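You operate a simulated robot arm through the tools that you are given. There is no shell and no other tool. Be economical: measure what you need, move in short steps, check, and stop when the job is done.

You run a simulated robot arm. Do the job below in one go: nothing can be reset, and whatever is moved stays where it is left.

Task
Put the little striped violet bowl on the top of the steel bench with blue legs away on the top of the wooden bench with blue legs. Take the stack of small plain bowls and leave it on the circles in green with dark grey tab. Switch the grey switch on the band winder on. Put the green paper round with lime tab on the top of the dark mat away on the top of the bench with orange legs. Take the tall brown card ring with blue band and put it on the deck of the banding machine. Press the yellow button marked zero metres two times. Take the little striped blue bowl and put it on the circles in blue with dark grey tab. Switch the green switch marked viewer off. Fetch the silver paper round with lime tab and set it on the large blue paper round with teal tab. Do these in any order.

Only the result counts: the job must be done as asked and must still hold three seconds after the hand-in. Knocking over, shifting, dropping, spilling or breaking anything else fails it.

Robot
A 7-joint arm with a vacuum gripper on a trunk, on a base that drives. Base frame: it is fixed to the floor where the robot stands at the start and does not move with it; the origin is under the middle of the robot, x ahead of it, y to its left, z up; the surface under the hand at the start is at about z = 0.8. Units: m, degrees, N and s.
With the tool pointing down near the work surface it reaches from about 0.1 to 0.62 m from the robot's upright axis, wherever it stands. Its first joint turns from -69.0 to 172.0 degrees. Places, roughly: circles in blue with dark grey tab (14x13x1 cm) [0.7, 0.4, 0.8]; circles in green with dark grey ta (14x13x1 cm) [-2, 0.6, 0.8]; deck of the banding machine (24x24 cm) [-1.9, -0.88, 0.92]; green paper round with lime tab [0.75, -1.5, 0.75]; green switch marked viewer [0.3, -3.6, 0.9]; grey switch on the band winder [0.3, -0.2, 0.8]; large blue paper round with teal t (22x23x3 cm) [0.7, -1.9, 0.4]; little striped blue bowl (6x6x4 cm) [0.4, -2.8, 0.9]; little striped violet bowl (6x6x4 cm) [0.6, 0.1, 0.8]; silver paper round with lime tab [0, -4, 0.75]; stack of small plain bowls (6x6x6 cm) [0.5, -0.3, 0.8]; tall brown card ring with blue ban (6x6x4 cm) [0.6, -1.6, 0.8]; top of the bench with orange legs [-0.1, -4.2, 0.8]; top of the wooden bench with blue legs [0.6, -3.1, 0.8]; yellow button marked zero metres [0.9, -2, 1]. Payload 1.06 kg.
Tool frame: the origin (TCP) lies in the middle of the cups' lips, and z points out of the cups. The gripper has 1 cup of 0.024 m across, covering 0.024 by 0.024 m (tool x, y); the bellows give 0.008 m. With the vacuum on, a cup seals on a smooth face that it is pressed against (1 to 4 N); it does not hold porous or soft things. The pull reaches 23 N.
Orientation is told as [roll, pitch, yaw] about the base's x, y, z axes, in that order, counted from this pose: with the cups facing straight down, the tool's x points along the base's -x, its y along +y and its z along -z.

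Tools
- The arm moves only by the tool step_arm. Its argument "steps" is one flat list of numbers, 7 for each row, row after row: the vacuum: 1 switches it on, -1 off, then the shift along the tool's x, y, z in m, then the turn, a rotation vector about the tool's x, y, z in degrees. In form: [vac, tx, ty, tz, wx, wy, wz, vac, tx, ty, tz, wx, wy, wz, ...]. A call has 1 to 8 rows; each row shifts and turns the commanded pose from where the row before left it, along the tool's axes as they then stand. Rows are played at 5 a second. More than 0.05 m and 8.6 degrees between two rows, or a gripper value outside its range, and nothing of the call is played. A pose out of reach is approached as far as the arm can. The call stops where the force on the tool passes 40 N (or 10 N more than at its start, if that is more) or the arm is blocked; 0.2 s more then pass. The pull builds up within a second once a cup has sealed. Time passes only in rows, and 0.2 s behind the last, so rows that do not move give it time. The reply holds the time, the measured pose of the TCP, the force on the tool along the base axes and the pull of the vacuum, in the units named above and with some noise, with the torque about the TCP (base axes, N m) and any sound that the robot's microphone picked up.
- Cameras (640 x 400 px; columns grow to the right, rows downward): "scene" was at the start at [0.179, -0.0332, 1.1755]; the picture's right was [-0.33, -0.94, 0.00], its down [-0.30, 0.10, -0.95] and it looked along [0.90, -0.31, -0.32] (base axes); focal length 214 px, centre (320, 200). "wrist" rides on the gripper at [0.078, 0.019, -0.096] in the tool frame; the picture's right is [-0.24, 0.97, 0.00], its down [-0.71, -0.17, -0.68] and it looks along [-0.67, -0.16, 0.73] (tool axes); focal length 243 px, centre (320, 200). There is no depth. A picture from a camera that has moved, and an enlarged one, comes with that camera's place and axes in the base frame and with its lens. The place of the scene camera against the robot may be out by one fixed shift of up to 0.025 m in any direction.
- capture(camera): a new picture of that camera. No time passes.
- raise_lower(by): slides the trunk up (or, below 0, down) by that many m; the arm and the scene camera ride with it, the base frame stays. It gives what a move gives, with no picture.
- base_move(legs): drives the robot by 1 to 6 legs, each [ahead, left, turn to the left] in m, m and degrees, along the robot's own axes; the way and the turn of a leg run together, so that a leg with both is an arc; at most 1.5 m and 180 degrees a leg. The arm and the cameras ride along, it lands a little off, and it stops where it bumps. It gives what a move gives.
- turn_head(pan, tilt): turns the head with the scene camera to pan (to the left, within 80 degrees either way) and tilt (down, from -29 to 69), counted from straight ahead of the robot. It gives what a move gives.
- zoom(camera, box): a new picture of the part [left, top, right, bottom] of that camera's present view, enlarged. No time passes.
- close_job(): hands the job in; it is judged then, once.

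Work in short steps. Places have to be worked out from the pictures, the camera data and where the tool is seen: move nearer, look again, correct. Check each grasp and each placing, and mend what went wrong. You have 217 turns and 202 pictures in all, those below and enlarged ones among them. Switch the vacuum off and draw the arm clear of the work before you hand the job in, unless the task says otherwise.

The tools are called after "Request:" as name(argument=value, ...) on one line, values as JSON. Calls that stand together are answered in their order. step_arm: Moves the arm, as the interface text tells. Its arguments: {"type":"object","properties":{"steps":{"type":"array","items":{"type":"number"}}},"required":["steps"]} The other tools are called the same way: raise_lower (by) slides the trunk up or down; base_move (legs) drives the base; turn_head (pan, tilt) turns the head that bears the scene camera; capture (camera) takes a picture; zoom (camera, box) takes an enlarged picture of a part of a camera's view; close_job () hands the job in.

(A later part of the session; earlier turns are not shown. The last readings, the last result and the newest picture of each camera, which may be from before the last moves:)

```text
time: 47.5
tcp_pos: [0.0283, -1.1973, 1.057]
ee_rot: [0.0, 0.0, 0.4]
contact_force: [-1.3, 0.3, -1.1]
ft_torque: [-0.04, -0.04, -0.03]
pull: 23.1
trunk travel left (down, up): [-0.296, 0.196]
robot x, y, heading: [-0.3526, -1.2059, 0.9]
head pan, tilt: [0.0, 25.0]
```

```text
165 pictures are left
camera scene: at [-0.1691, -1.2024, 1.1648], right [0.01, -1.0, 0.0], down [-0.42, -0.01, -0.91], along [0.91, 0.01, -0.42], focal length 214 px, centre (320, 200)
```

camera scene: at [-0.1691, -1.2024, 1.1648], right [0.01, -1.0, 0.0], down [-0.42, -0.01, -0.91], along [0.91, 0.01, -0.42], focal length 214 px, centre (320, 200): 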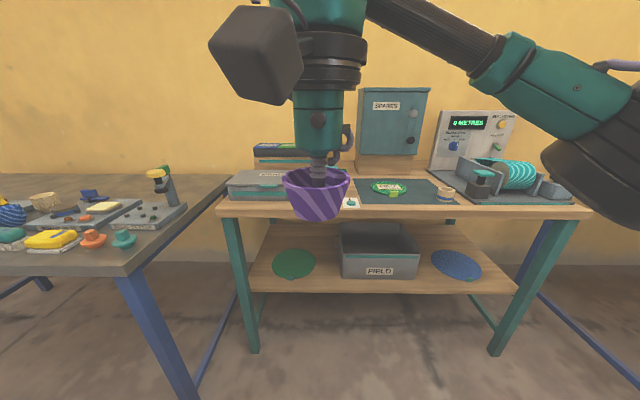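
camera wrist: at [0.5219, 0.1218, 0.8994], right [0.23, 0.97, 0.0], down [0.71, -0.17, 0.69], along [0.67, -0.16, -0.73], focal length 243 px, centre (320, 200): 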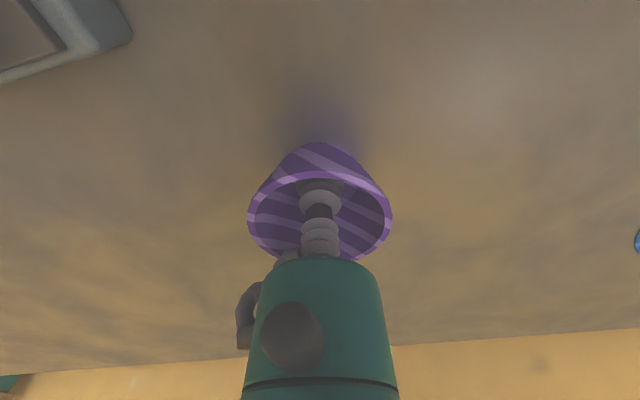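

Path clear; continue to y≈-2.95.

Request:
base_move(legs=[[0, -1.0, -0.9], [0, -0.75, 0]])

Request:
capture(camera="scene")

Request:
capture(camera="wrist")

Request:
turn_head(pan=-55, tilt=30)

Request:
capture(camera="scene")

```text
time: 63.2
tcp_pos: [-0.0106, -2.9647, 1.0557]
ee_rot: [-0.1, 0.0, -2.7]
contact_force: [-0.1, 0.0, -1.2]
ft_torque: [-0.02, -0.04, 0.0]
pull: 22.8
trunk travel left (down, up): [-0.296, 0.196]
robot x, y, heading: [-0.3943, -2.954, -2.5]
head pan, tilt: [0.0, 25.0]
```

```text
164 pictures are left
camera scene: at [-0.2086, -2.9616, 1.1648], right [-0.04, -1.0, 0.0], down [-0.42, 0.02, -0.91], along [0.91, -0.04, -0.42], focal length 214 px, centre (320, 200)
```

scene: 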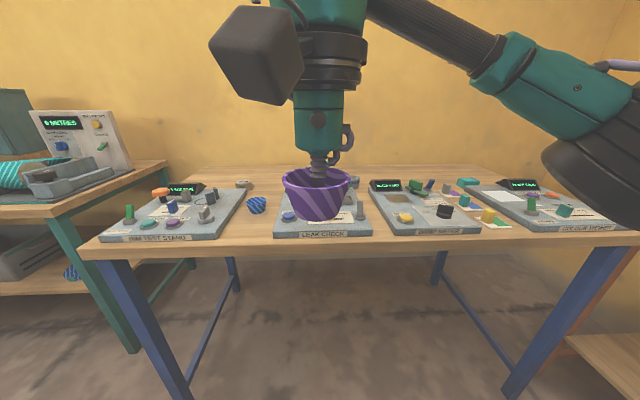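

```text
163 pictures are left
camera wrist: at [-0.0904, -2.942, 1.1521], right [0.28, 0.96, 0.0], down [0.7, -0.2, 0.69], along [0.66, -0.19, -0.73], focal length 243 px, centre (320, 200)
```

wrist: 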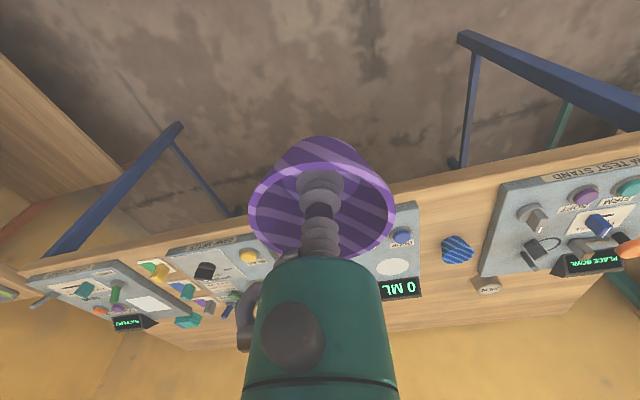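

```text
time: 64.4
tcp_pos: [-0.0106, -2.9656, 1.0572]
ee_rot: [0.0, 0.0, -2.6]
contact_force: [0.2, 0.1, 0.3]
ft_torque: [0.01, -0.01, -0.02]
pull: 23.0
trunk travel left (down, up): [-0.296, 0.196]
robot x, y, heading: [-0.3946, -2.9513, -2.4]
head pan, tilt: [-55.0, 30.0]
```

```text
162 pictures are left
camera scene: at [-0.2518, -3.0339, 1.1568], right [-0.84, -0.54, 0.0], down [-0.27, 0.42, -0.87], along [0.47, -0.73, -0.5], focal length 214 px, centre (320, 200)
```

scene: 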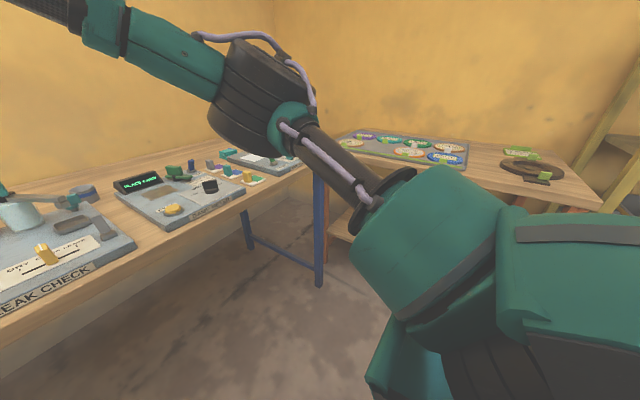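

The bench has free wood around the small blue bowl and behind the devices. I straighten heading and move closer for a better look.

Request:
base_move(legs=[[0.4, 0.1, 2.4]])

Request:
turn_head(pan=25, tilt=35)

Request:
capture(camera="scene")

Request:
capture(camera="wrist")

```text
time: 67.0
tcp_pos: [0.3923, -2.854, 1.0569]
ee_rot: [0.0, 0.0, -0.5]
contact_force: [0.0, -0.7, -0.2]
ft_torque: [-0.03, -0.05, 0.03]
pull: 22.8
trunk travel left (down, up): [-0.296, 0.196]
robot x, y, heading: [0.0127, -2.8577, -0.0]
head pan, tilt: [-55.0, 30.0]
```

```text
time: 68.5
tcp_pos: [0.3912, -2.8535, 1.0552]
ee_rot: [0.0, -0.1, -0.5]
contact_force: [0.6, -0.3, -0.5]
ft_torque: [-0.02, -0.02, 0.0]
pull: 23.0
trunk travel left (down, up): [-0.296, 0.196]
robot x, y, heading: [0.0141, -2.8547, -0.1]
head pan, tilt: [25.0, 35.0]
```

```text
161 pictures are left
camera scene: at [0.183, -2.8203, 1.149], right [0.42, -0.91, 0.0], down [-0.52, -0.24, -0.82], along [0.74, 0.34, -0.57], focal length 214 px, centre (320, 200)
```

scene: 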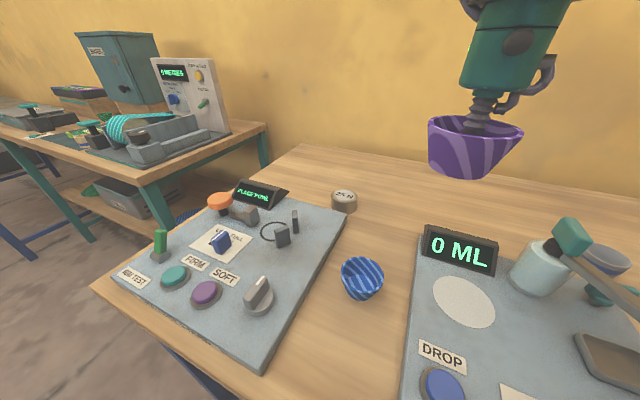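

```text
160 pictures are left
camera wrist: at [0.3127, -2.8338, 1.1521], right [0.24, 0.97, 0.0], down [0.71, -0.18, 0.69], along [0.67, -0.17, -0.73], focal length 243 px, centre (320, 200)
```

wrist: 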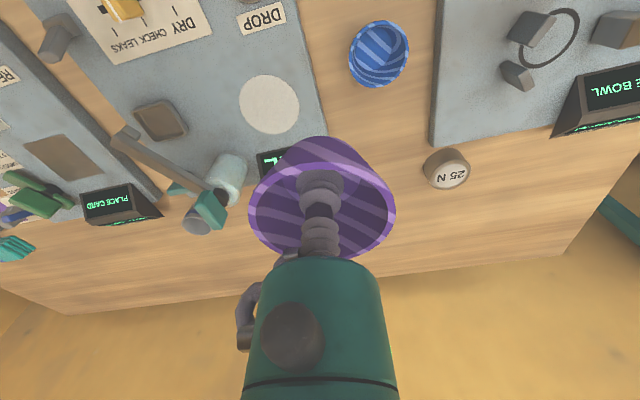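

A clear patch of wood lies at about (0.58, -2.82), between the 25 N weight and the "0 ML" display. I move over it and lower to z≈0.84.

Request:
step_arm(steps=[1, -0.045, 0.008, 0, 0, 0, 0.5, 1, -0.045, 0.008, 0, 0, 0, 0, 1, -0.045, 0.008, 0.01, 0, 0, 0, 1, -0.045, 0.01, 0.01, 0, 0, 0, 1, -0.01, 0, 0.045, 0, 0, 0, 1, 0, 0, 0.045, 0, 0, 0, 1, 0, 0, 0.045, 0, 0, 0, 1, 0, 0, 0.04, 0, 0, 0])

Request:
capture(camera="wrist")

Request:
capture(camera="scene")

```text
time: 70.3
tcp_pos: [0.5853, -2.8244, 0.8634]
ee_rot: [0.2, 0.0, -0.9]
contact_force: [0.5, 1.0, 0.1]
ft_torque: [-0.02, -0.04, -0.01]
pull: 22.7
trunk travel left (down, up): [-0.296, 0.196]
robot x, y, heading: [0.0137, -2.8554, 0.2]
head pan, tilt: [25.0, 35.0]
```

```text
159 pictures are left
camera wrist: at [0.5063, -2.8027, 0.9579], right [0.25, 0.97, 0.0], down [0.7, -0.18, 0.69], along [0.66, -0.17, -0.73], focal length 243 px, centre (320, 200)
```

wrist: 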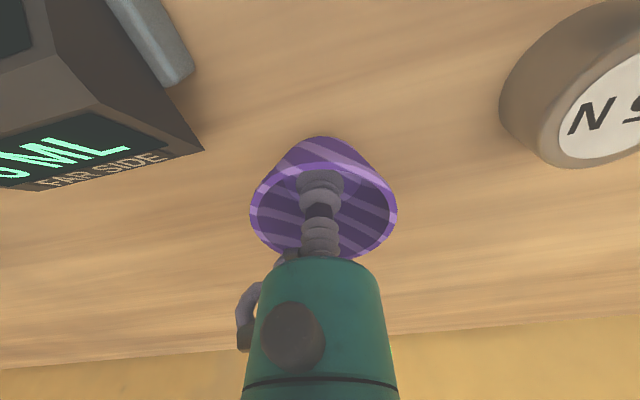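

```text
158 pictures are left
camera scene: at [0.1831, -2.8203, 1.149], right [0.42, -0.91, 0.0], down [-0.52, -0.24, -0.82], along [0.74, 0.34, -0.57], focal length 214 px, centre (320, 200)
```

scene: 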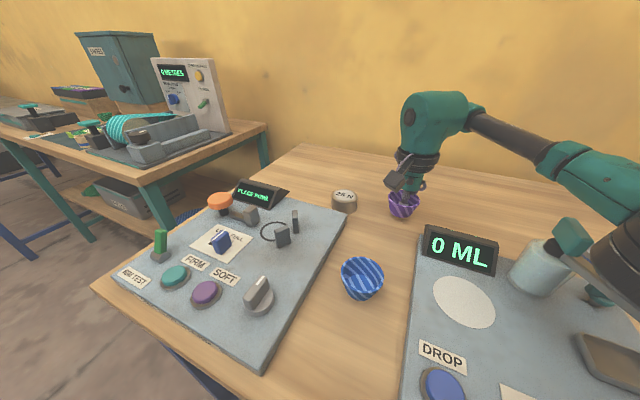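

Clear spot; lower carefully.

Request:
step_arm(steps=[1, 0, 0, 0.015, 0, 0, 0, 1, 0, 0, 0.015, 0, 0, 0, 1, 0, 0, 0.01, 0, 0, 0, 1, 0, 0, 0.004, 0, 0, 0, 1, 0, 0, 0.003, 0, 0, 0])

```text
time: 71.0
tcp_pos: [0.5843, -2.8231, 0.8352]
ee_rot: [0.7, -0.5, -1.2]
contact_force: [-3.7, -3.2, 14.1]
ft_torque: [-0.06, -0.08, 0.01]
pull: 23.2
trunk travel left (down, up): [-0.296, 0.196]
robot x, y, heading: [0.0141, -2.8541, -0.0]
head pan, tilt: [25.0, 35.0]
stopped in row 3: the force on the tool passed its limit at 49 N (the readings are from after the stop); the commanded pose is now the measured one
```

Contact at z 0.835, so the bowl stands on the wood. Release and rise.

Request:
step_arm(steps=[1, 0, 0, -0.003, 0, 0, 0, -1, 0, 0, 0, 0, 0, 0, -1, 0, 0, 0, 0, 0, 0, -1, 0, 0, 0, 0, 0, 0, -1, 0, 0, 0, 0, 0, 0, -1, 0, 0, -0.01, 0, 0, 0, -1, 0, 0, -0.03, 0, 0, 0, -1, 0, 0, -0.04, 0, 0, 0])

Request:
capture(camera="wrist")

```text
time: 72.8
tcp_pos: [0.5831, -2.8237, 0.9196]
ee_rot: [0.5, -0.4, -1.1]
contact_force: [-0.8, -0.8, -0.2]
ft_torque: [-0.02, -0.01, 0.0]
pull: 0.0
trunk travel left (down, up): [-0.296, 0.196]
robot x, y, heading: [0.014, -2.8561, -0.2]
head pan, tilt: [25.0, 35.0]
```

```text
157 pictures are left
camera wrist: at [0.5027, -2.8038, 1.0139], right [0.25, 0.97, 0.01], down [0.7, -0.19, 0.69], along [0.67, -0.17, -0.72], focal length 243 px, centre (320, 200)
```

wrist: 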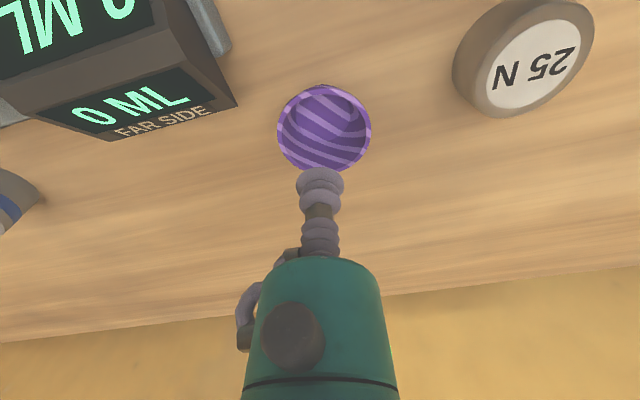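

Violet bowl placed upright. Next the viewer switch: tuck the arm and move right to look.

Request:
step_arm(steps=[-1, 0.02, 0, -0.04, -0.5, 0.4, 1, -1, 0.04, 0, -0.03, 0, 0, 0, -1, 0.04, 0, -0.03, 0, 0, 0, -1, 0.045, 0, -0.02, 0, 0, 0, -1, 0.045, 0, 0, 0, 0, 0])

Request:
base_move(legs=[[-0.2, 0, 0], [0, -0.45, 0]])

Request:
turn_head(pan=-20, tilt=30)

Request:
capture(camera="scene")

Request:
capture(camera="wrist")

Request:
turn_head(pan=-75, tilt=30)

Request:
capture(camera="scene")

```text
time: 74.0
tcp_pos: [0.3927, -2.824, 1.0407]
ee_rot: [0.9, 0.0, -2.2]
contact_force: [0.2, -0.7, -0.2]
ft_torque: [0.02, 0.02, 0.02]
pull: 0.1
trunk travel left (down, up): [-0.296, 0.196]
robot x, y, heading: [0.0117, -2.8561, -0.2]
head pan, tilt: [25.0, 35.0]
```

```text
time: 79.5
tcp_pos: [0.1966, -3.2472, 1.041]
ee_rot: [1.0, 0.0, -1.7]
contact_force: [0.8, 0.5, 0.5]
ft_torque: [0.03, 0.0, 0.0]
pull: 0.0
trunk travel left (down, up): [-0.296, 0.196]
robot x, y, heading: [-0.1852, -3.2823, 0.1]
head pan, tilt: [25.0, 35.0]
```

```text
time: 80.6
tcp_pos: [0.196, -3.247, 1.0406]
ee_rot: [0.9, 0.0, -1.8]
contact_force: [-0.3, 0.0, 0.0]
ft_torque: [-0.01, -0.01, 0.01]
pull: 0.0
trunk travel left (down, up): [-0.296, 0.196]
robot x, y, heading: [-0.1837, -3.2816, 0.1]
head pan, tilt: [-20.0, 30.0]
```

```text
156 pictures are left
camera scene: at [-0.0089, -3.3128, 1.1568], right [-0.34, -0.94, 0.0], down [-0.47, 0.17, -0.87], along [0.81, -0.29, -0.5], focal length 214 px, centre (320, 200)
```

scene: 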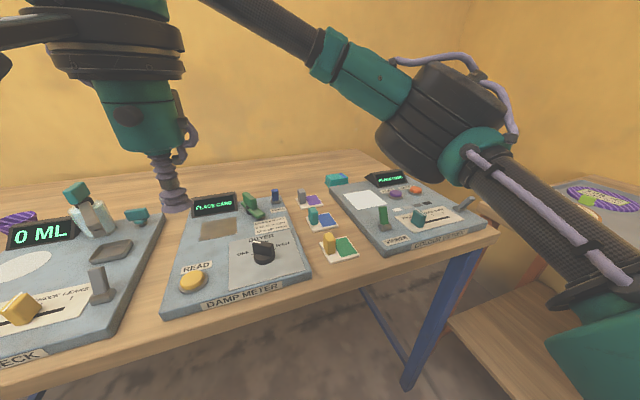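

```text
155 pictures are left
camera wrist: at [0.1173, -3.2265, 1.136], right [0.26, 0.96, 0.02], down [0.7, -0.2, 0.68], along [0.66, -0.17, -0.73], focal length 243 px, centre (320, 200)
```

wrist: 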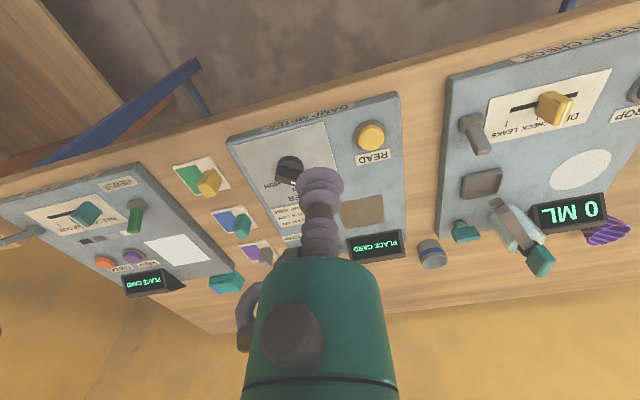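

```text
time: 81.8
tcp_pos: [0.1969, -3.2463, 1.0394]
ee_rot: [1.1, 0.0, -1.6]
contact_force: [0.4, 0.3, -0.9]
ft_torque: [0.01, -0.03, 0.01]
pull: 0.0
trunk travel left (down, up): [-0.296, 0.196]
robot x, y, heading: [-0.1847, -3.2797, 0.3]
head pan, tilt: [-75.0, 30.0]
```

```text
154 pictures are left
camera scene: at [-0.0703, -3.3695, 1.1568], right [-0.96, -0.26, 0.0], down [-0.13, 0.48, -0.87], along [0.23, -0.84, -0.5], focal length 214 px, centre (320, 200)
```

scene: 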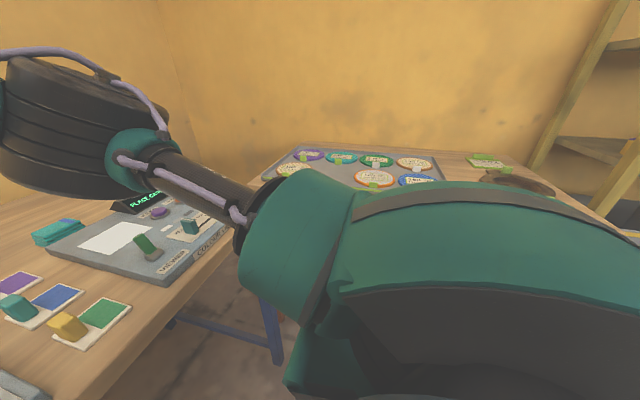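

Request:
turn_head(pan=-20, tilt=30)

Request:
zoom(camera="scene", box=[320, 160, 480, 260])

Request:
zoom(camera="wrist", box=[0, 150, 240, 300])

```text
time: 83.1
tcp_pos: [0.197, -3.2471, 1.0414]
ee_rot: [1.0, 0.0, -1.8]
contact_force: [0.2, -0.4, 0.0]
ft_torque: [-0.01, -0.01, 0.0]
pull: 0.0
trunk travel left (down, up): [-0.296, 0.196]
robot x, y, heading: [-0.1859, -3.2833, 0.1]
head pan, tilt: [-20.0, 30.0]
```

```text
4.00 times, centred on (400, 210) of scene
camera zoom: at [-0.009, -3.313, 1.1568], right [-0.34, -0.94, 0.0], down [-0.47, 0.17, -0.87], along [0.81, -0.29, -0.5], focal length 858 px, centre (0, 160)
```

zoom: 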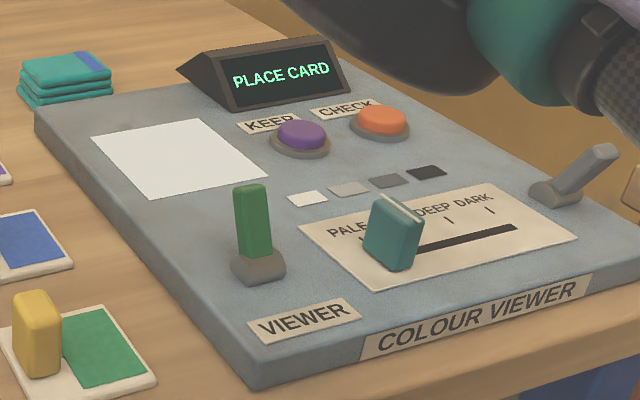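

```text
2.67 times, centred on (120, 225) of wrist
camera zoom: at [0.1173, -3.2265, 1.1361], right [0.26, 0.96, 0.02], down [0.7, -0.2, 0.68], along [0.66, -0.17, -0.73], focal length 647 px, centre (853, 133)
```

zoom: 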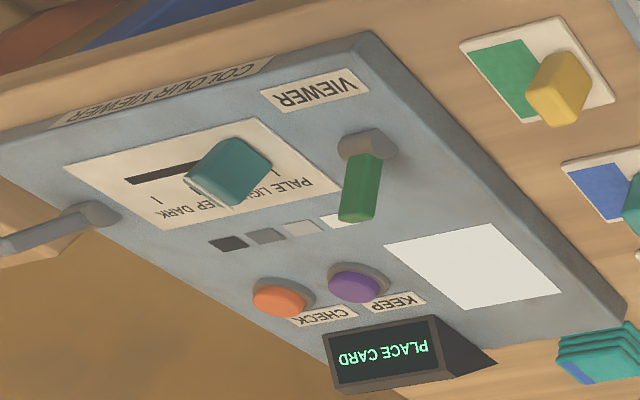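

The VIEWER switch leans away (on); its tip is near (0.317, -3.568, 0.885). I move a little closer so I can reach behind it and pull it toward me.

Request:
base_move(legs=[[0.05, -0.15, 0]])

Request:
step_arm(steps=[-1, 0, -0.03, 0, 1.0, 0, -1.8, -1, -0.03, -0.03, 0, 0, 0, 0, -1, -0.03, -0.03, 0, 0, 0, 0, -1, 0, -0.03, 0, 0, 0, 0, -1, 0, -0.03, 0, 0, 0, 0])

Request:
capture(camera="wrist")

Request:
capture(camera="scene")

```text
time: 85.0
tcp_pos: [0.2458, -3.3963, 1.0404]
ee_rot: [1.0, 0.0, -1.9]
contact_force: [0.1, 0.0, -0.3]
ft_torque: [-0.01, -0.02, 0.03]
pull: 0.0
trunk travel left (down, up): [-0.296, 0.196]
robot x, y, heading: [-0.1339, -3.4244, -0.1]
head pan, tilt: [-20.0, 30.0]
```

```text
time: 86.2
tcp_pos: [0.3014, -3.5466, 1.0397]
ee_rot: [0.0, 0.0, 0.0]
contact_force: [0.1, 0.1, 0.1]
ft_torque: [-0.02, -0.01, 0.0]
pull: 0.1
trunk travel left (down, up): [-0.296, 0.196]
robot x, y, heading: [-0.1326, -3.4314, 0.0]
head pan, tilt: [-20.0, 30.0]
```

```text
151 pictures are left
camera wrist: at [0.2223, -3.5258, 1.1353], right [0.24, 0.97, 0.0], down [0.71, -0.17, 0.69], along [0.67, -0.16, -0.73], focal length 243 px, centre (320, 200)
```

wrist: 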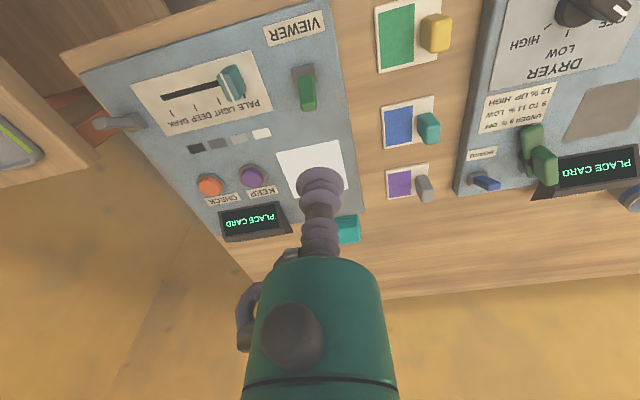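

```text
150 pictures are left
camera scene: at [0.041, -3.4618, 1.1568], right [-0.34, -0.94, 0.0], down [-0.47, 0.17, -0.87], along [0.81, -0.3, -0.5], focal length 214 px, centre (320, 200)
```

scene: 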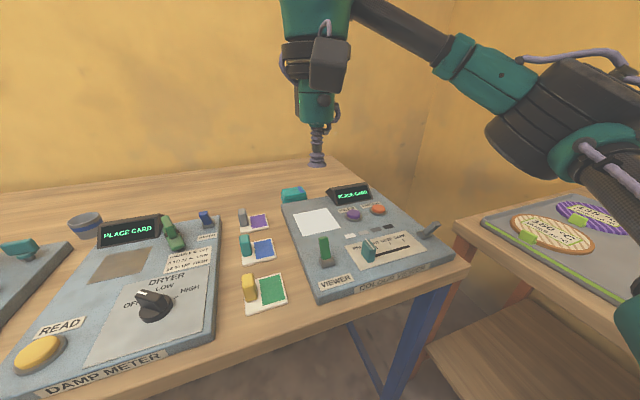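

Tip at about (0.317, -3.562, 0.885). I descend behind it and pull toward the robot.

Request:
step_arm(steps=[-1, -0.03, -0.008, 0.02, 0, 0, 0, -1, -0.03, -0.008, 0.02, 0, 0, 0, -1, 0, 0, 0.045, 0, 0, 0, -1, 0, 0, 0.045, 0, 0, 0, -1, 0, 0, 0.035, 0, 0, 0, -1, 0, 0, 0, 0, 0, 0])

Request:
zoom(camera="scene", box=[270, 170, 430, 290])

```text
time: 87.6
tcp_pos: [0.3658, -3.5649, 0.8743]
ee_rot: [0.0, 0.0, 0.1]
contact_force: [0.8, 0.2, 0.6]
ft_torque: [0.0, 0.01, 0.02]
pull: 0.0
trunk travel left (down, up): [-0.296, 0.196]
robot x, y, heading: [-0.1324, -3.4292, 0.1]
head pan, tilt: [-20.0, 30.0]
```

```text
3.33 times, centred on (350, 230) of scene
camera zoom: at [0.0411, -3.4616, 1.1568], right [-0.34, -0.94, 0.0], down [-0.47, 0.17, -0.87], along [0.81, -0.3, -0.5], focal length 715 px, centre (220, 100)
```

zoom: 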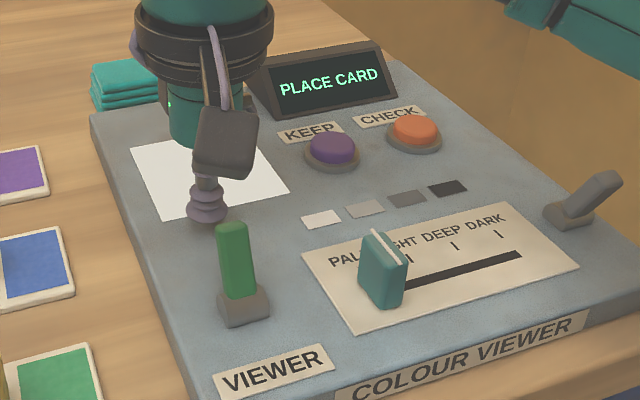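

Request:
step_arm(steps=[-1, 0.008, -0.007, 0, 0, 0, 0, -1, 0.01, 0, 0, 0, 0, 0, -1, 0.01, 0, 0, 0, 0, 0, -1, 0.01, 0, 0, 0, 0, 0, -1, 0.01, 0, 0, 0, 0, 0, -1, 0.01, 0, 0, 0, 0, 0])

Request:
zoom(camera="scene", box=[270, 170, 430, 290])

```text
time: 89.0
tcp_pos: [0.3077, -3.5715, 0.8756]
ee_rot: [0.0, 0.0, -0.1]
contact_force: [-0.5, 0.7, -0.8]
ft_torque: [0.0, 0.0, -0.01]
pull: 0.0
trunk travel left (down, up): [-0.296, 0.196]
robot x, y, heading: [-0.1338, -3.4247, 0.3]
head pan, tilt: [-20.0, 30.0]
heard: click
```

```text
3.33 times, centred on (350, 230) of scene
camera zoom: at [0.0409, -3.4617, 1.1569], right [-0.34, -0.94, 0.0], down [-0.47, 0.17, -0.87], along [0.81, -0.3, -0.5], focal length 715 px, centre (220, 100)
```

zoom: 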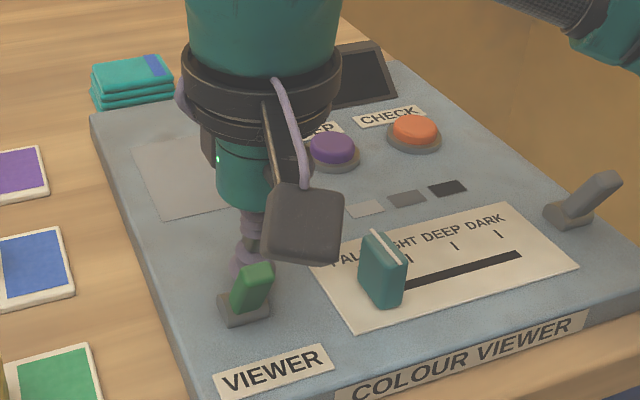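

Click, and the display went dark: viewer is off. I lift and turn to look at the orange-legged bench.

Request:
step_arm(steps=[-1, -0.01, 0, 0, 0, 0, 0, -1, 0, 0, -0.045, 0, 0, 0, -1, 0, 0, -0.045, 0, 0, 0, -1, 0, 0, -0.045, 0, 0, 0, -1, 0, 0, -0.03, 0, 0, 0])

Request:
base_move(legs=[[-0.1, 0, 0]])

Request:
base_move(legs=[[0, 0.1, -90]])

Request:
turn_head(pan=0, tilt=35)

Request:
capture(camera="scene")

Request:
capture(camera="wrist")

```text
time: 90.2
tcp_pos: [0.3176, -3.5681, 1.0407]
ee_rot: [-0.2, 0.1, 0.1]
contact_force: [0.3, 0.3, 0.4]
ft_torque: [0.0, 0.04, 0.0]
pull: 0.1
trunk travel left (down, up): [-0.296, 0.196]
robot x, y, heading: [-0.1359, -3.4284, 0.0]
head pan, tilt: [-20.0, 30.0]
```

```text
time: 91.4
tcp_pos: [0.2162, -3.5698, 1.0397]
ee_rot: [0.0, -0.2, -0.1]
contact_force: [-0.5, 0.4, 0.0]
ft_torque: [-0.03, -0.02, 0.01]
pull: 0.1
trunk travel left (down, up): [-0.296, 0.196]
robot x, y, heading: [-0.2376, -3.4282, -0.2]
head pan, tilt: [-20.0, 30.0]
```

```text
time: 95.7
tcp_pos: [-0.3357, -3.8106, 1.0392]
ee_rot: [0.0, 0.0, -93.3]
contact_force: [0.5, 0.5, -0.3]
ft_torque: [-0.03, 0.01, 0.03]
pull: 0.0
trunk travel left (down, up): [-0.296, 0.196]
robot x, y, heading: [-0.1671, -3.3669, -93.3]
head pan, tilt: [-20.0, 30.0]
```

```text
time: 96.6
tcp_pos: [-0.3357, -3.8098, 1.0394]
ee_rot: [0.0, 0.0, -93.3]
contact_force: [0.1, 0.0, -0.1]
ft_torque: [0.02, 0.0, -0.02]
pull: 0.0
trunk travel left (down, up): [-0.296, 0.196]
robot x, y, heading: [-0.1718, -3.3668, -93.3]
head pan, tilt: [0.0, 35.0]
```

```text
147 pictures are left
camera scene: at [-0.1921, -3.5591, 1.1491], right [-1.0, 0.06, 0.0], down [0.03, 0.57, -0.82], along [-0.05, -0.82, -0.57], focal length 214 px, centre (320, 200)
```

scene: 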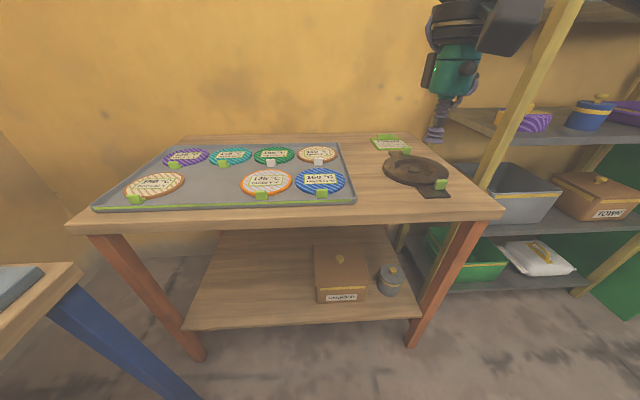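

```text
146 pictures are left
camera wrist: at [-0.3135, -3.7321, 1.1345], right [0.96, -0.29, 0.0], down [-0.21, -0.7, 0.69], along [-0.2, -0.66, -0.73], focal length 243 px, centre (320, 200)
```

wrist: 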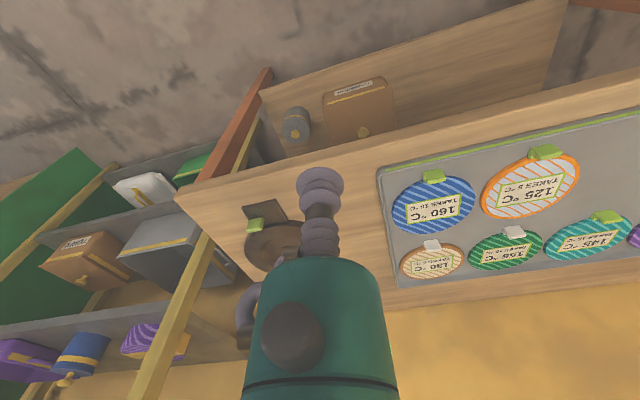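

Request:
zoom(camera="scene", box=[90, 130, 370, 220])

Request:
zoom(camera="scene", box=[340, 120, 500, 220])

Request:
zoom(camera="wrist", box=[370, 120, 640, 290])

```text
2.29 times, centred on (230, 175) of scene
camera zoom: at [-0.1921, -3.5591, 1.1491], right [-1.0, 0.06, 0.0], down [0.03, 0.57, -0.82], along [-0.05, -0.82, -0.57], focal length 490 px, centre (526, 257)
```

zoom: 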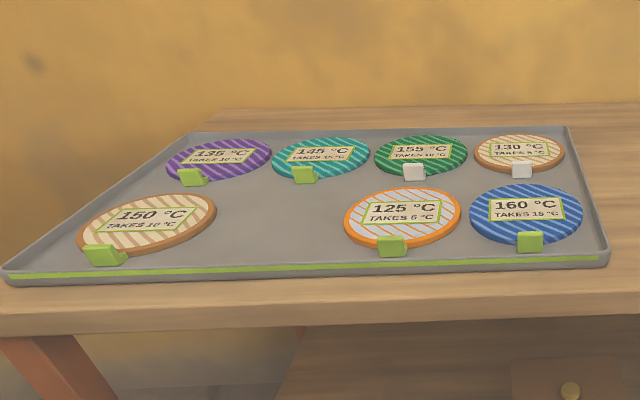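

```text
4.00 times, centred on (420, 170) of scene
camera zoom: at [-0.1921, -3.5591, 1.1491], right [-1.0, 0.06, 0.0], down [0.03, 0.57, -0.82], along [-0.05, -0.82, -0.57], focal length 858 px, centre (-80, 320)
```

zoom: 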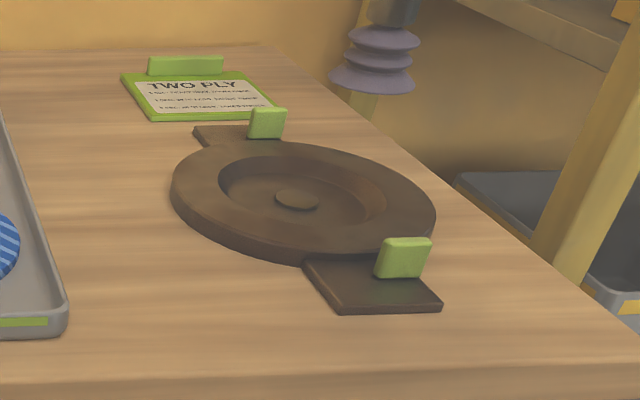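

```text
2.35 times, centred on (505, 205) of wrist
camera zoom: at [-0.3135, -3.7321, 1.1345], right [0.96, -0.29, 0.0], down [-0.21, -0.7, 0.69], along [-0.2, -0.66, -0.73], focal length 571 px, centre (-115, 188)
```

zoom: 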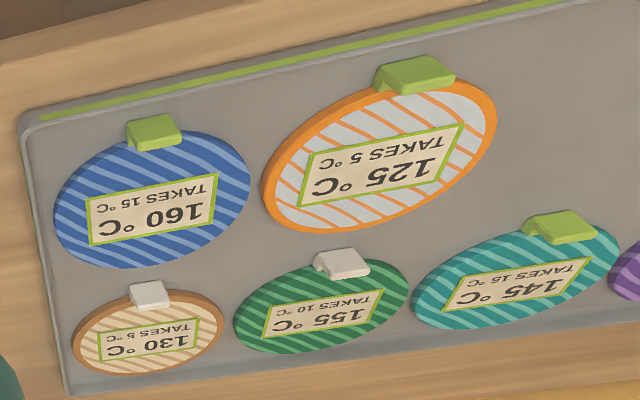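

The silver (pale, orange-rimmed, 125 °C, lime tab) round is near (-0.06, -4.08). I straighten heading and move closer.

Request:
base_move(legs=[[0.18, 0.1, 3.3]])

Request:
step_arm(steps=[-1, 0, 0.04, 0, 0, 0, 0, -1, 0, 0.04, 0, 0, 0, 0, -1, 0, 0.04, 0, 0, 0, 0, -1, 0, 0.03, 0, 0, 0, 0])

Request:
capture(camera="wrist")

Request:
capture(camera="scene")

```text
time: 98.2
tcp_pos: [-0.2125, -4.0013, 1.0385]
ee_rot: [0.0, 0.0, -90.1]
contact_force: [0.2, 0.0, 0.2]
ft_torque: [0.04, 0.0, -0.03]
pull: 0.1
trunk travel left (down, up): [-0.296, 0.196]
robot x, y, heading: [-0.0722, -3.5514, -89.6]
head pan, tilt: [0.0, 35.0]
```

```text
time: 99.2
tcp_pos: [-0.0627, -4.001, 1.0399]
ee_rot: [0.1, 0.1, -90.1]
contact_force: [-0.1, 0.1, 0.5]
ft_torque: [-0.04, 0.01, 0.01]
pull: 0.0
trunk travel left (down, up): [-0.296, 0.196]
robot x, y, heading: [-0.0701, -3.5482, -89.6]
head pan, tilt: [0.0, 35.0]
```

```text
142 pictures are left
camera wrist: at [-0.0447, -3.9207, 1.1362], right [0.97, -0.23, 0.0], down [-0.17, -0.71, 0.69], along [-0.16, -0.67, -0.73], focal length 243 px, centre (320, 200)
```

wrist: 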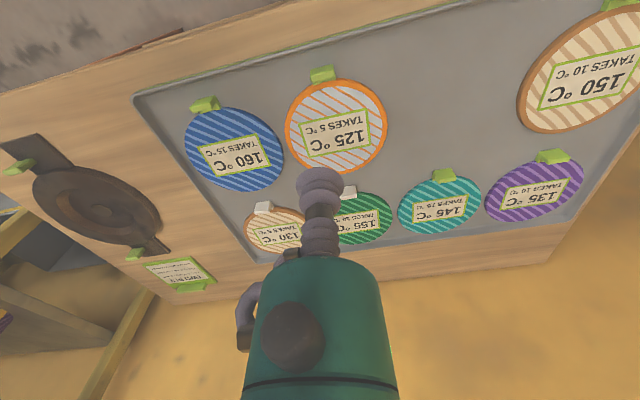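

```text
141 pictures are left
camera scene: at [-0.0826, -3.7431, 1.149], right [-1.0, 0.0, 0.0], down [0.0, 0.57, -0.82], along [0.0, -0.82, -0.57], focal length 214 px, centre (320, 200)
```

scene: 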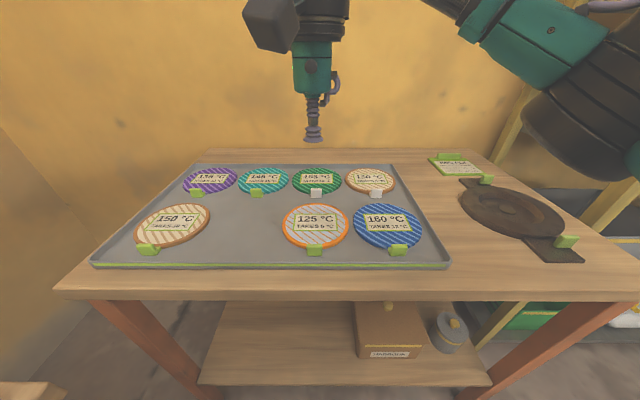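

I move above the disc centre (~(-0.058, -4.08)) and down to z≈0.90.

Request:
step_arm(steps=[-1, -0.04, 0.004, 0.02, 0, 0, 0, -1, -0.039, 0, 0.03, 0, 0, 0, -1, 0, 0, 0.045, 0, 0, 0, -1, 0, 0, 0.045, 0, 0, 0, -1, 0, 0, 0, 0, 0, 0])

Request:
capture(camera="wrist")

Request:
capture(camera="scene")

```text
time: 100.4
tcp_pos: [-0.0579, -4.0803, 0.8992]
ee_rot: [0.0, 0.0, -89.8]
contact_force: [0.4, 0.0, -0.4]
ft_torque: [0.01, 0.01, 0.0]
pull: 0.0
trunk travel left (down, up): [-0.296, 0.196]
robot x, y, heading: [-0.0743, -3.5527, -90.0]
head pan, tilt: [0.0, 35.0]
```

```text
140 pictures are left
camera wrist: at [-0.0397, -4.0016, 0.9939], right [0.97, -0.23, 0.0], down [-0.17, -0.71, 0.69], along [-0.16, -0.67, -0.73], focal length 243 px, centre (320, 200)
```

wrist: 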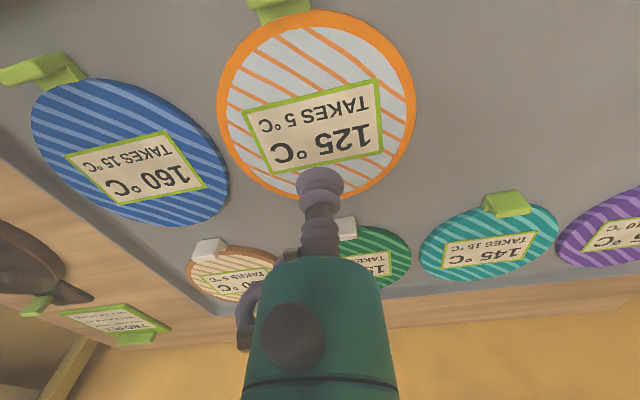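

```text
139 pictures are left
camera scene: at [-0.0828, -3.7432, 1.1491], right [-1.0, 0.0, 0.0], down [0.0, 0.57, -0.82], along [0.0, -0.82, -0.57], focal length 214 px, centre (320, 200)
```

scene: 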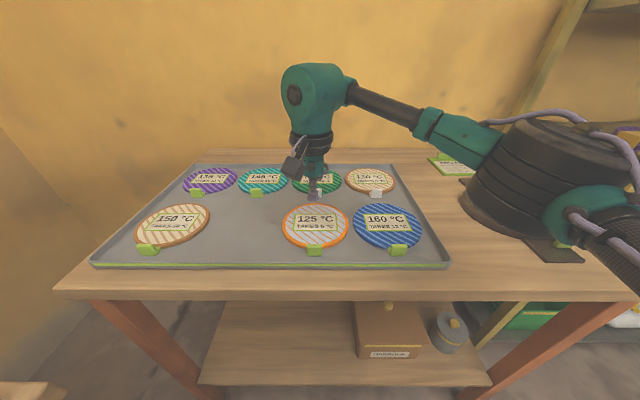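

Disc about 14 cm wide, centre (-0.059, -4.069), z≈0.82. I descend on its label near the centre with vacuum on.

Request:
step_arm(steps=[1, 0.004, 0, 0.04, 0, 0, 0, 1, 0, 0, 0.025, 0, 0, 0, 1, 0, 0, 0.005, 0, 0, 0, 1, 0, 0, 0.004, 0, 0, 0, 1, 0, 0, 0.004, 0, 0, 0])

```text
time: 101.6
tcp_pos: [-0.0595, -4.0758, 0.8238]
ee_rot: [0.1, -0.3, -90.1]
contact_force: [-9.5, -6.3, 35.8]
ft_torque: [0.17, -0.11, 0.08]
pull: 23.2
trunk travel left (down, up): [-0.296, 0.196]
robot x, y, heading: [-0.0772, -3.5532, -89.6]
head pan, tilt: [0.0, 35.0]
```

Sealed. Lift.

Request:
step_arm(steps=[1, 0, 0, -0.008, 0, 0, 0, 1, 0, 0, -0.02, 0, 0, 0, 1, 0, 0, -0.04, 0, 0, 0, 1, 0, 0, -0.04, 0, 0, 0, 1, 0, 0, -0.045, 0, 0, 0, 1, 0.04, 0, -0.03, 0, 0, 0, 1, 0.04, 0, -0.03, 0, 0, 0])

Request:
capture(camera="scene")

Request:
capture(camera="wrist")

```text
time: 103.2
tcp_pos: [-0.056, -3.997, 1.0354]
ee_rot: [-0.1, 0.0, -90.0]
contact_force: [0.4, 0.2, -0.8]
ft_torque: [0.0, 0.01, -0.02]
pull: 22.6
trunk travel left (down, up): [-0.296, 0.196]
robot x, y, heading: [-0.0695, -3.554, -89.6]
head pan, tilt: [0.0, 35.0]
```

```text
138 pictures are left
camera scene: at [-0.0828, -3.7428, 1.1491], right [-1.0, 0.0, 0.0], down [0.0, 0.57, -0.82], along [0.0, -0.82, -0.57], focal length 214 px, centre (320, 200)
```

scene: 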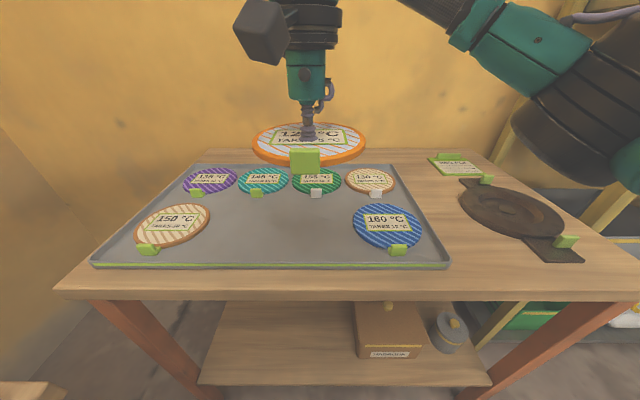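

```text
137 pictures are left
camera wrist: at [-0.0387, -3.9185, 1.1301], right [0.97, -0.23, 0.0], down [-0.17, -0.71, 0.69], along [-0.16, -0.67, -0.73], focal length 243 px, centre (320, 200)
```

wrist: 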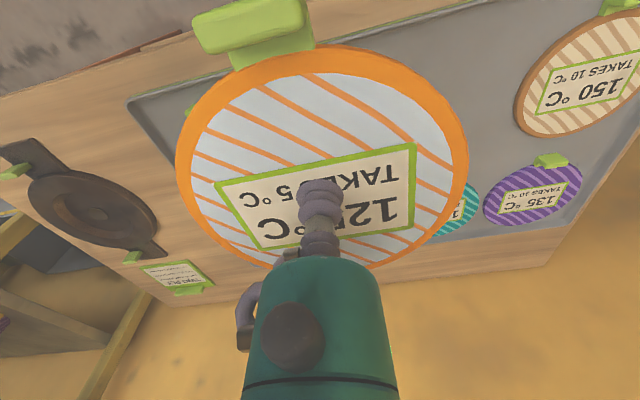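

Held well. Now drive to the shelf bench: back out, turn to face +x and go left along the aisle.

Request:
base_move(legs=[[-0.3, 0, 0], [0, -0.28, 0], [0, 0, 89.7]])

Request:
base_move(legs=[[0, 1.3, 0]])

Request:
turn_head(pan=0, tilt=40)

Request:
capture(camera="scene")

Request:
capture(camera="wrist")

```text
time: 111.7
tcp_pos: [0.0882, -3.2482, 1.0344]
ee_rot: [0.0, 0.0, -1.3]
contact_force: [0.2, -0.4, 0.1]
ft_torque: [-0.04, 0.04, -0.04]
pull: 23.1
trunk travel left (down, up): [-0.296, 0.196]
robot x, y, heading: [-0.3595, -3.2543, -1.2]
head pan, tilt: [0.0, 35.0]
```

```text
time: 123.5
tcp_pos: [0.1177, -1.9277, 1.034]
ee_rot: [0.0, 0.0, -1.5]
contact_force: [0.7, 0.6, 0.7]
ft_torque: [0.01, 0.01, -0.05]
pull: 22.8
trunk travel left (down, up): [-0.296, 0.196]
robot x, y, heading: [-0.3314, -1.9336, -1.5]
head pan, tilt: [0.0, 35.0]
```

```text
time: 124.2
tcp_pos: [0.1186, -1.928, 1.0353]
ee_rot: [0.1, 0.0, -1.4]
contact_force: [0.0, -0.6, 0.1]
ft_torque: [0.0, 0.01, 0.01]
pull: 23.1
trunk travel left (down, up): [-0.296, 0.196]
robot x, y, heading: [-0.3305, -1.9308, -1.2]
head pan, tilt: [0.0, 40.0]
```

```text
136 pictures are left
camera scene: at [-0.1549, -1.9385, 1.1415], right [-0.02, -1.0, 0.0], down [-0.64, 0.02, -0.77], along [0.77, -0.02, -0.64], focal length 214 px, centre (320, 200)
```

scene: 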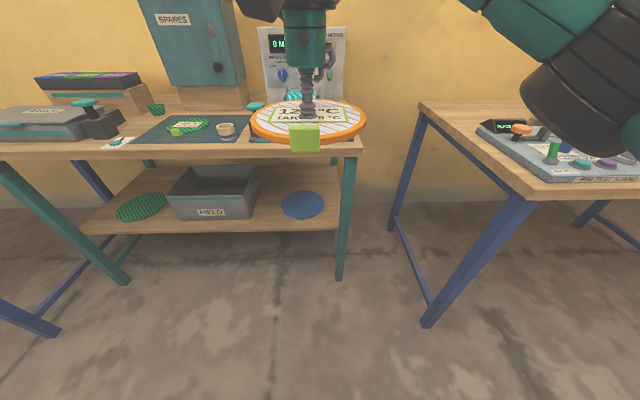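

```text
135 pictures are left
camera wrist: at [0.0387, -1.9058, 1.1297], right [0.26, 0.97, 0.0], down [0.7, -0.19, 0.69], along [0.66, -0.18, -0.73], focal length 243 px, centre (320, 200)
```

wrist: 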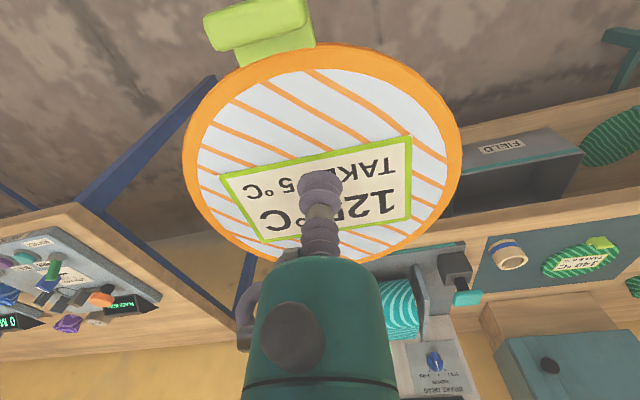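

The blue round is at roughly (0.70, -1.86) on the shelf, about 0.16 m behind the table's front edge, so I'll need a tilted tool. First lower the trunk and arm out in the aisle.

Request:
raise_lower(by=-0.27)

Request:
step_arm(steps=[1, 0, 0.01, 0.045, 0, 0, 0, 1, 0, 0.01, 0.045, 0, 0, 0, 1, 0, 0.01, 0.045, 0, 0, 0, 1, 0, 0.01, 0.045, 0, 0, 0, 1, 0, 0, 0.03, 0, 0, 0])

Request:
turn_head(pan=0, tilt=20)

Request:
capture(camera="scene")

Request:
capture(camera="wrist")

```text
time: 126.9
tcp_pos: [0.1176, -1.9268, 0.7635]
ee_rot: [0.0, 0.1, -1.5]
contact_force: [-0.7, 0.0, -0.3]
ft_torque: [0.0, 0.0, -0.01]
pull: 23.1
trunk travel left (down, up): [-0.026, 0.466]
robot x, y, heading: [-0.3267, -1.9309, -1.1]
head pan, tilt: [0.0, 40.0]
```

```text
time: 128.1
tcp_pos: [0.119, -1.8888, 0.5553]
ee_rot: [0.1, 0.0, -1.5]
contact_force: [-0.4, -0.6, -0.6]
ft_torque: [-0.01, -0.01, -0.02]
pull: 23.1
trunk travel left (down, up): [-0.026, 0.466]
robot x, y, heading: [-0.3326, -1.9282, -1.5]
head pan, tilt: [0.0, 40.0]
```

```text
time: 129.0
tcp_pos: [0.1188, -1.8881, 0.5556]
ee_rot: [0.0, 0.0, -1.5]
contact_force: [0.6, 0.6, 0.4]
ft_torque: [0.03, -0.01, -0.02]
pull: 22.9
trunk travel left (down, up): [-0.026, 0.466]
robot x, y, heading: [-0.3288, -1.9313, -1.3]
head pan, tilt: [0.0, 20.0]
```

```text
134 pictures are left
camera scene: at [-0.0635, -1.9406, 0.8885], right [-0.02, -1.0, 0.0], down [-0.34, 0.01, -0.94], along [0.94, -0.02, -0.34], focal length 214 px, centre (320, 200)
```

scene: 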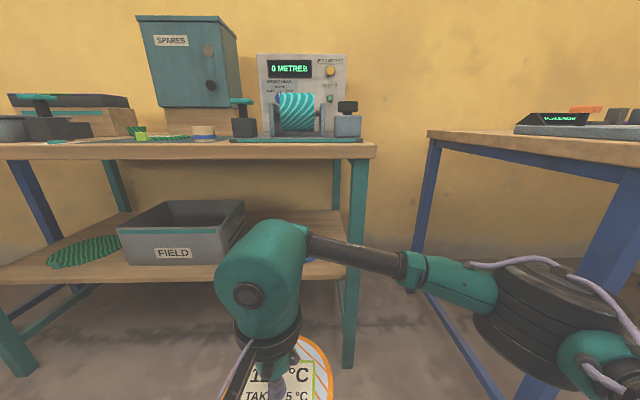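

```text
133 pictures are left
camera wrist: at [0.0391, -1.8668, 0.6511], right [0.26, 0.97, 0.0], down [0.7, -0.19, 0.69], along [0.66, -0.18, -0.73], focal length 243 px, centre (320, 200)
```

wrist: 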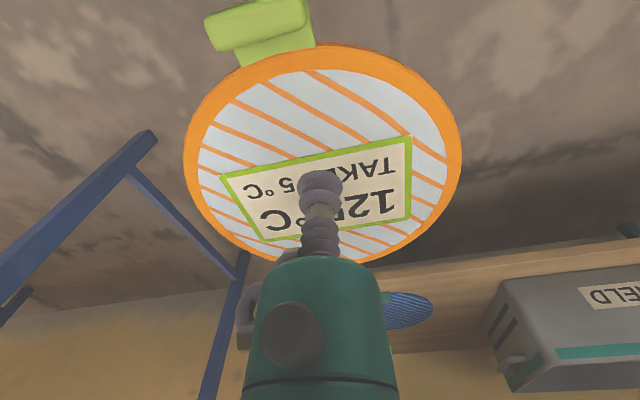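

Clearance under the top is ~0.38 m and the hand needs ~0.25 m, so the tool can stay vertical. I'll come in diagonally (heading -45°) so the elbow stays in the aisle, away from the table leg.

Request:
zoom(camera="wrist", box=[340, 240, 500, 360])

Request:
step_arm(steps=[1, 0, -0.01, 0.03, 0, 0, 0, 1, 0, -0.01, 0.025, 0, 0, 0])

Request:
base_move(legs=[[0.05, 0.48, 0], [0, 0, -43.5]])

Request:
turn_head(pan=0, tilt=15)

Request:
capture(camera="scene")

Request:
capture(camera="wrist")

```text
3.33 times, centred on (420, 300) of wrist
camera zoom: at [0.0391, -1.8668, 0.6511], right [0.26, 0.97, 0.0], down [0.7, -0.19, 0.69], along [0.66, -0.18, -0.73], focal length 809 px, centre (-13, -133)
```

zoom: 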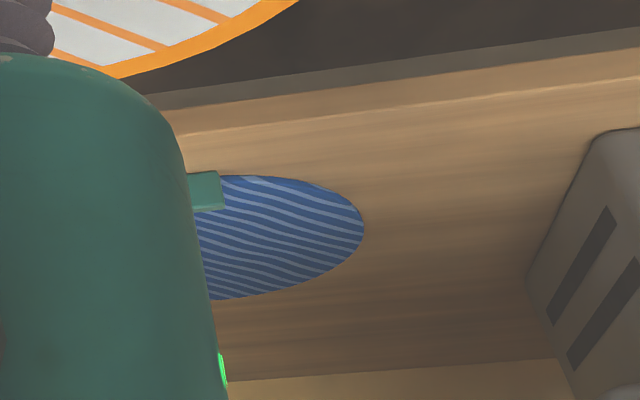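

```text
time: 129.6
tcp_pos: [0.118, -1.9089, 0.5]
ee_rot: [0.0, 0.0, -1.4]
contact_force: [-0.1, 0.2, -0.8]
ft_torque: [0.02, -0.04, -0.03]
pull: 22.8
trunk travel left (down, up): [-0.026, 0.466]
robot x, y, heading: [-0.3298, -1.9321, -1.6]
head pan, tilt: [0.0, 20.0]
```

```text
time: 136.3
tcp_pos: [0.0706, -1.7468, 0.5008]
ee_rot: [-0.1, -0.1, -45.6]
contact_force: [0.3, 0.1, -0.4]
ft_torque: [-0.03, 0.05, -0.01]
pull: 23.1
trunk travel left (down, up): [-0.026, 0.466]
robot x, y, heading: [-0.2662, -1.4452, -45.6]
head pan, tilt: [0.0, 20.0]
```

```text
time: 137.0
tcp_pos: [0.07, -1.7465, 0.4989]
ee_rot: [0.0, -0.1, -45.5]
contact_force: [0.3, -1.2, -0.1]
ft_torque: [0.04, 0.0, -0.02]
pull: 22.9
trunk travel left (down, up): [-0.026, 0.466]
robot x, y, heading: [-0.2689, -1.4495, -45.4]
head pan, tilt: [0.0, 15.0]
```

```text
131 pictures are left
camera scene: at [-0.0842, -1.651, 0.8966], right [-0.71, -0.7, 0.0], down [-0.18, 0.18, -0.97], along [0.68, -0.69, -0.26], focal length 214 px, centre (320, 200)
```

scene: 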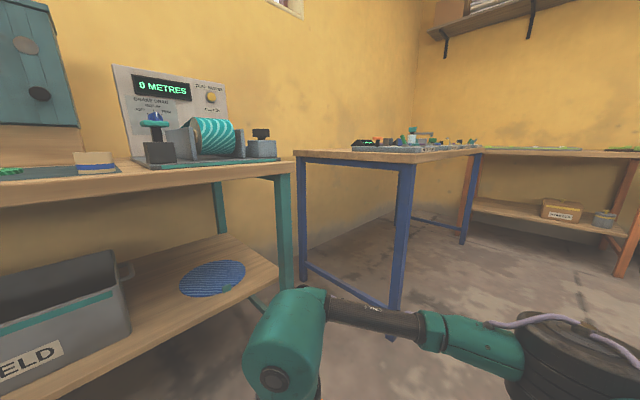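

```text
130 pictures are left
camera wrist: at [0.0278, -1.6762, 0.5954], right [0.86, 0.51, 0.0], down [0.37, -0.63, 0.69], along [0.35, -0.59, -0.73], focal length 243 px, centre (320, 200)
```

wrist: 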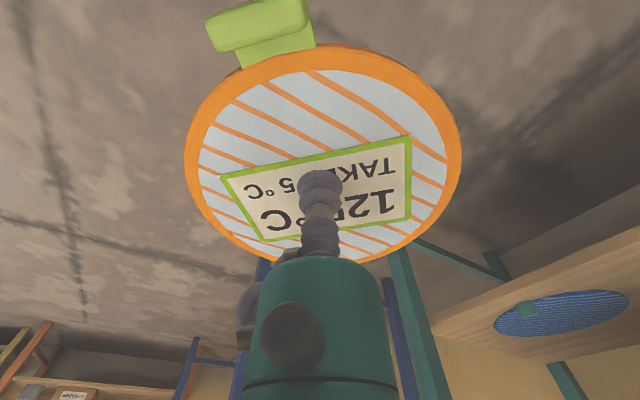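

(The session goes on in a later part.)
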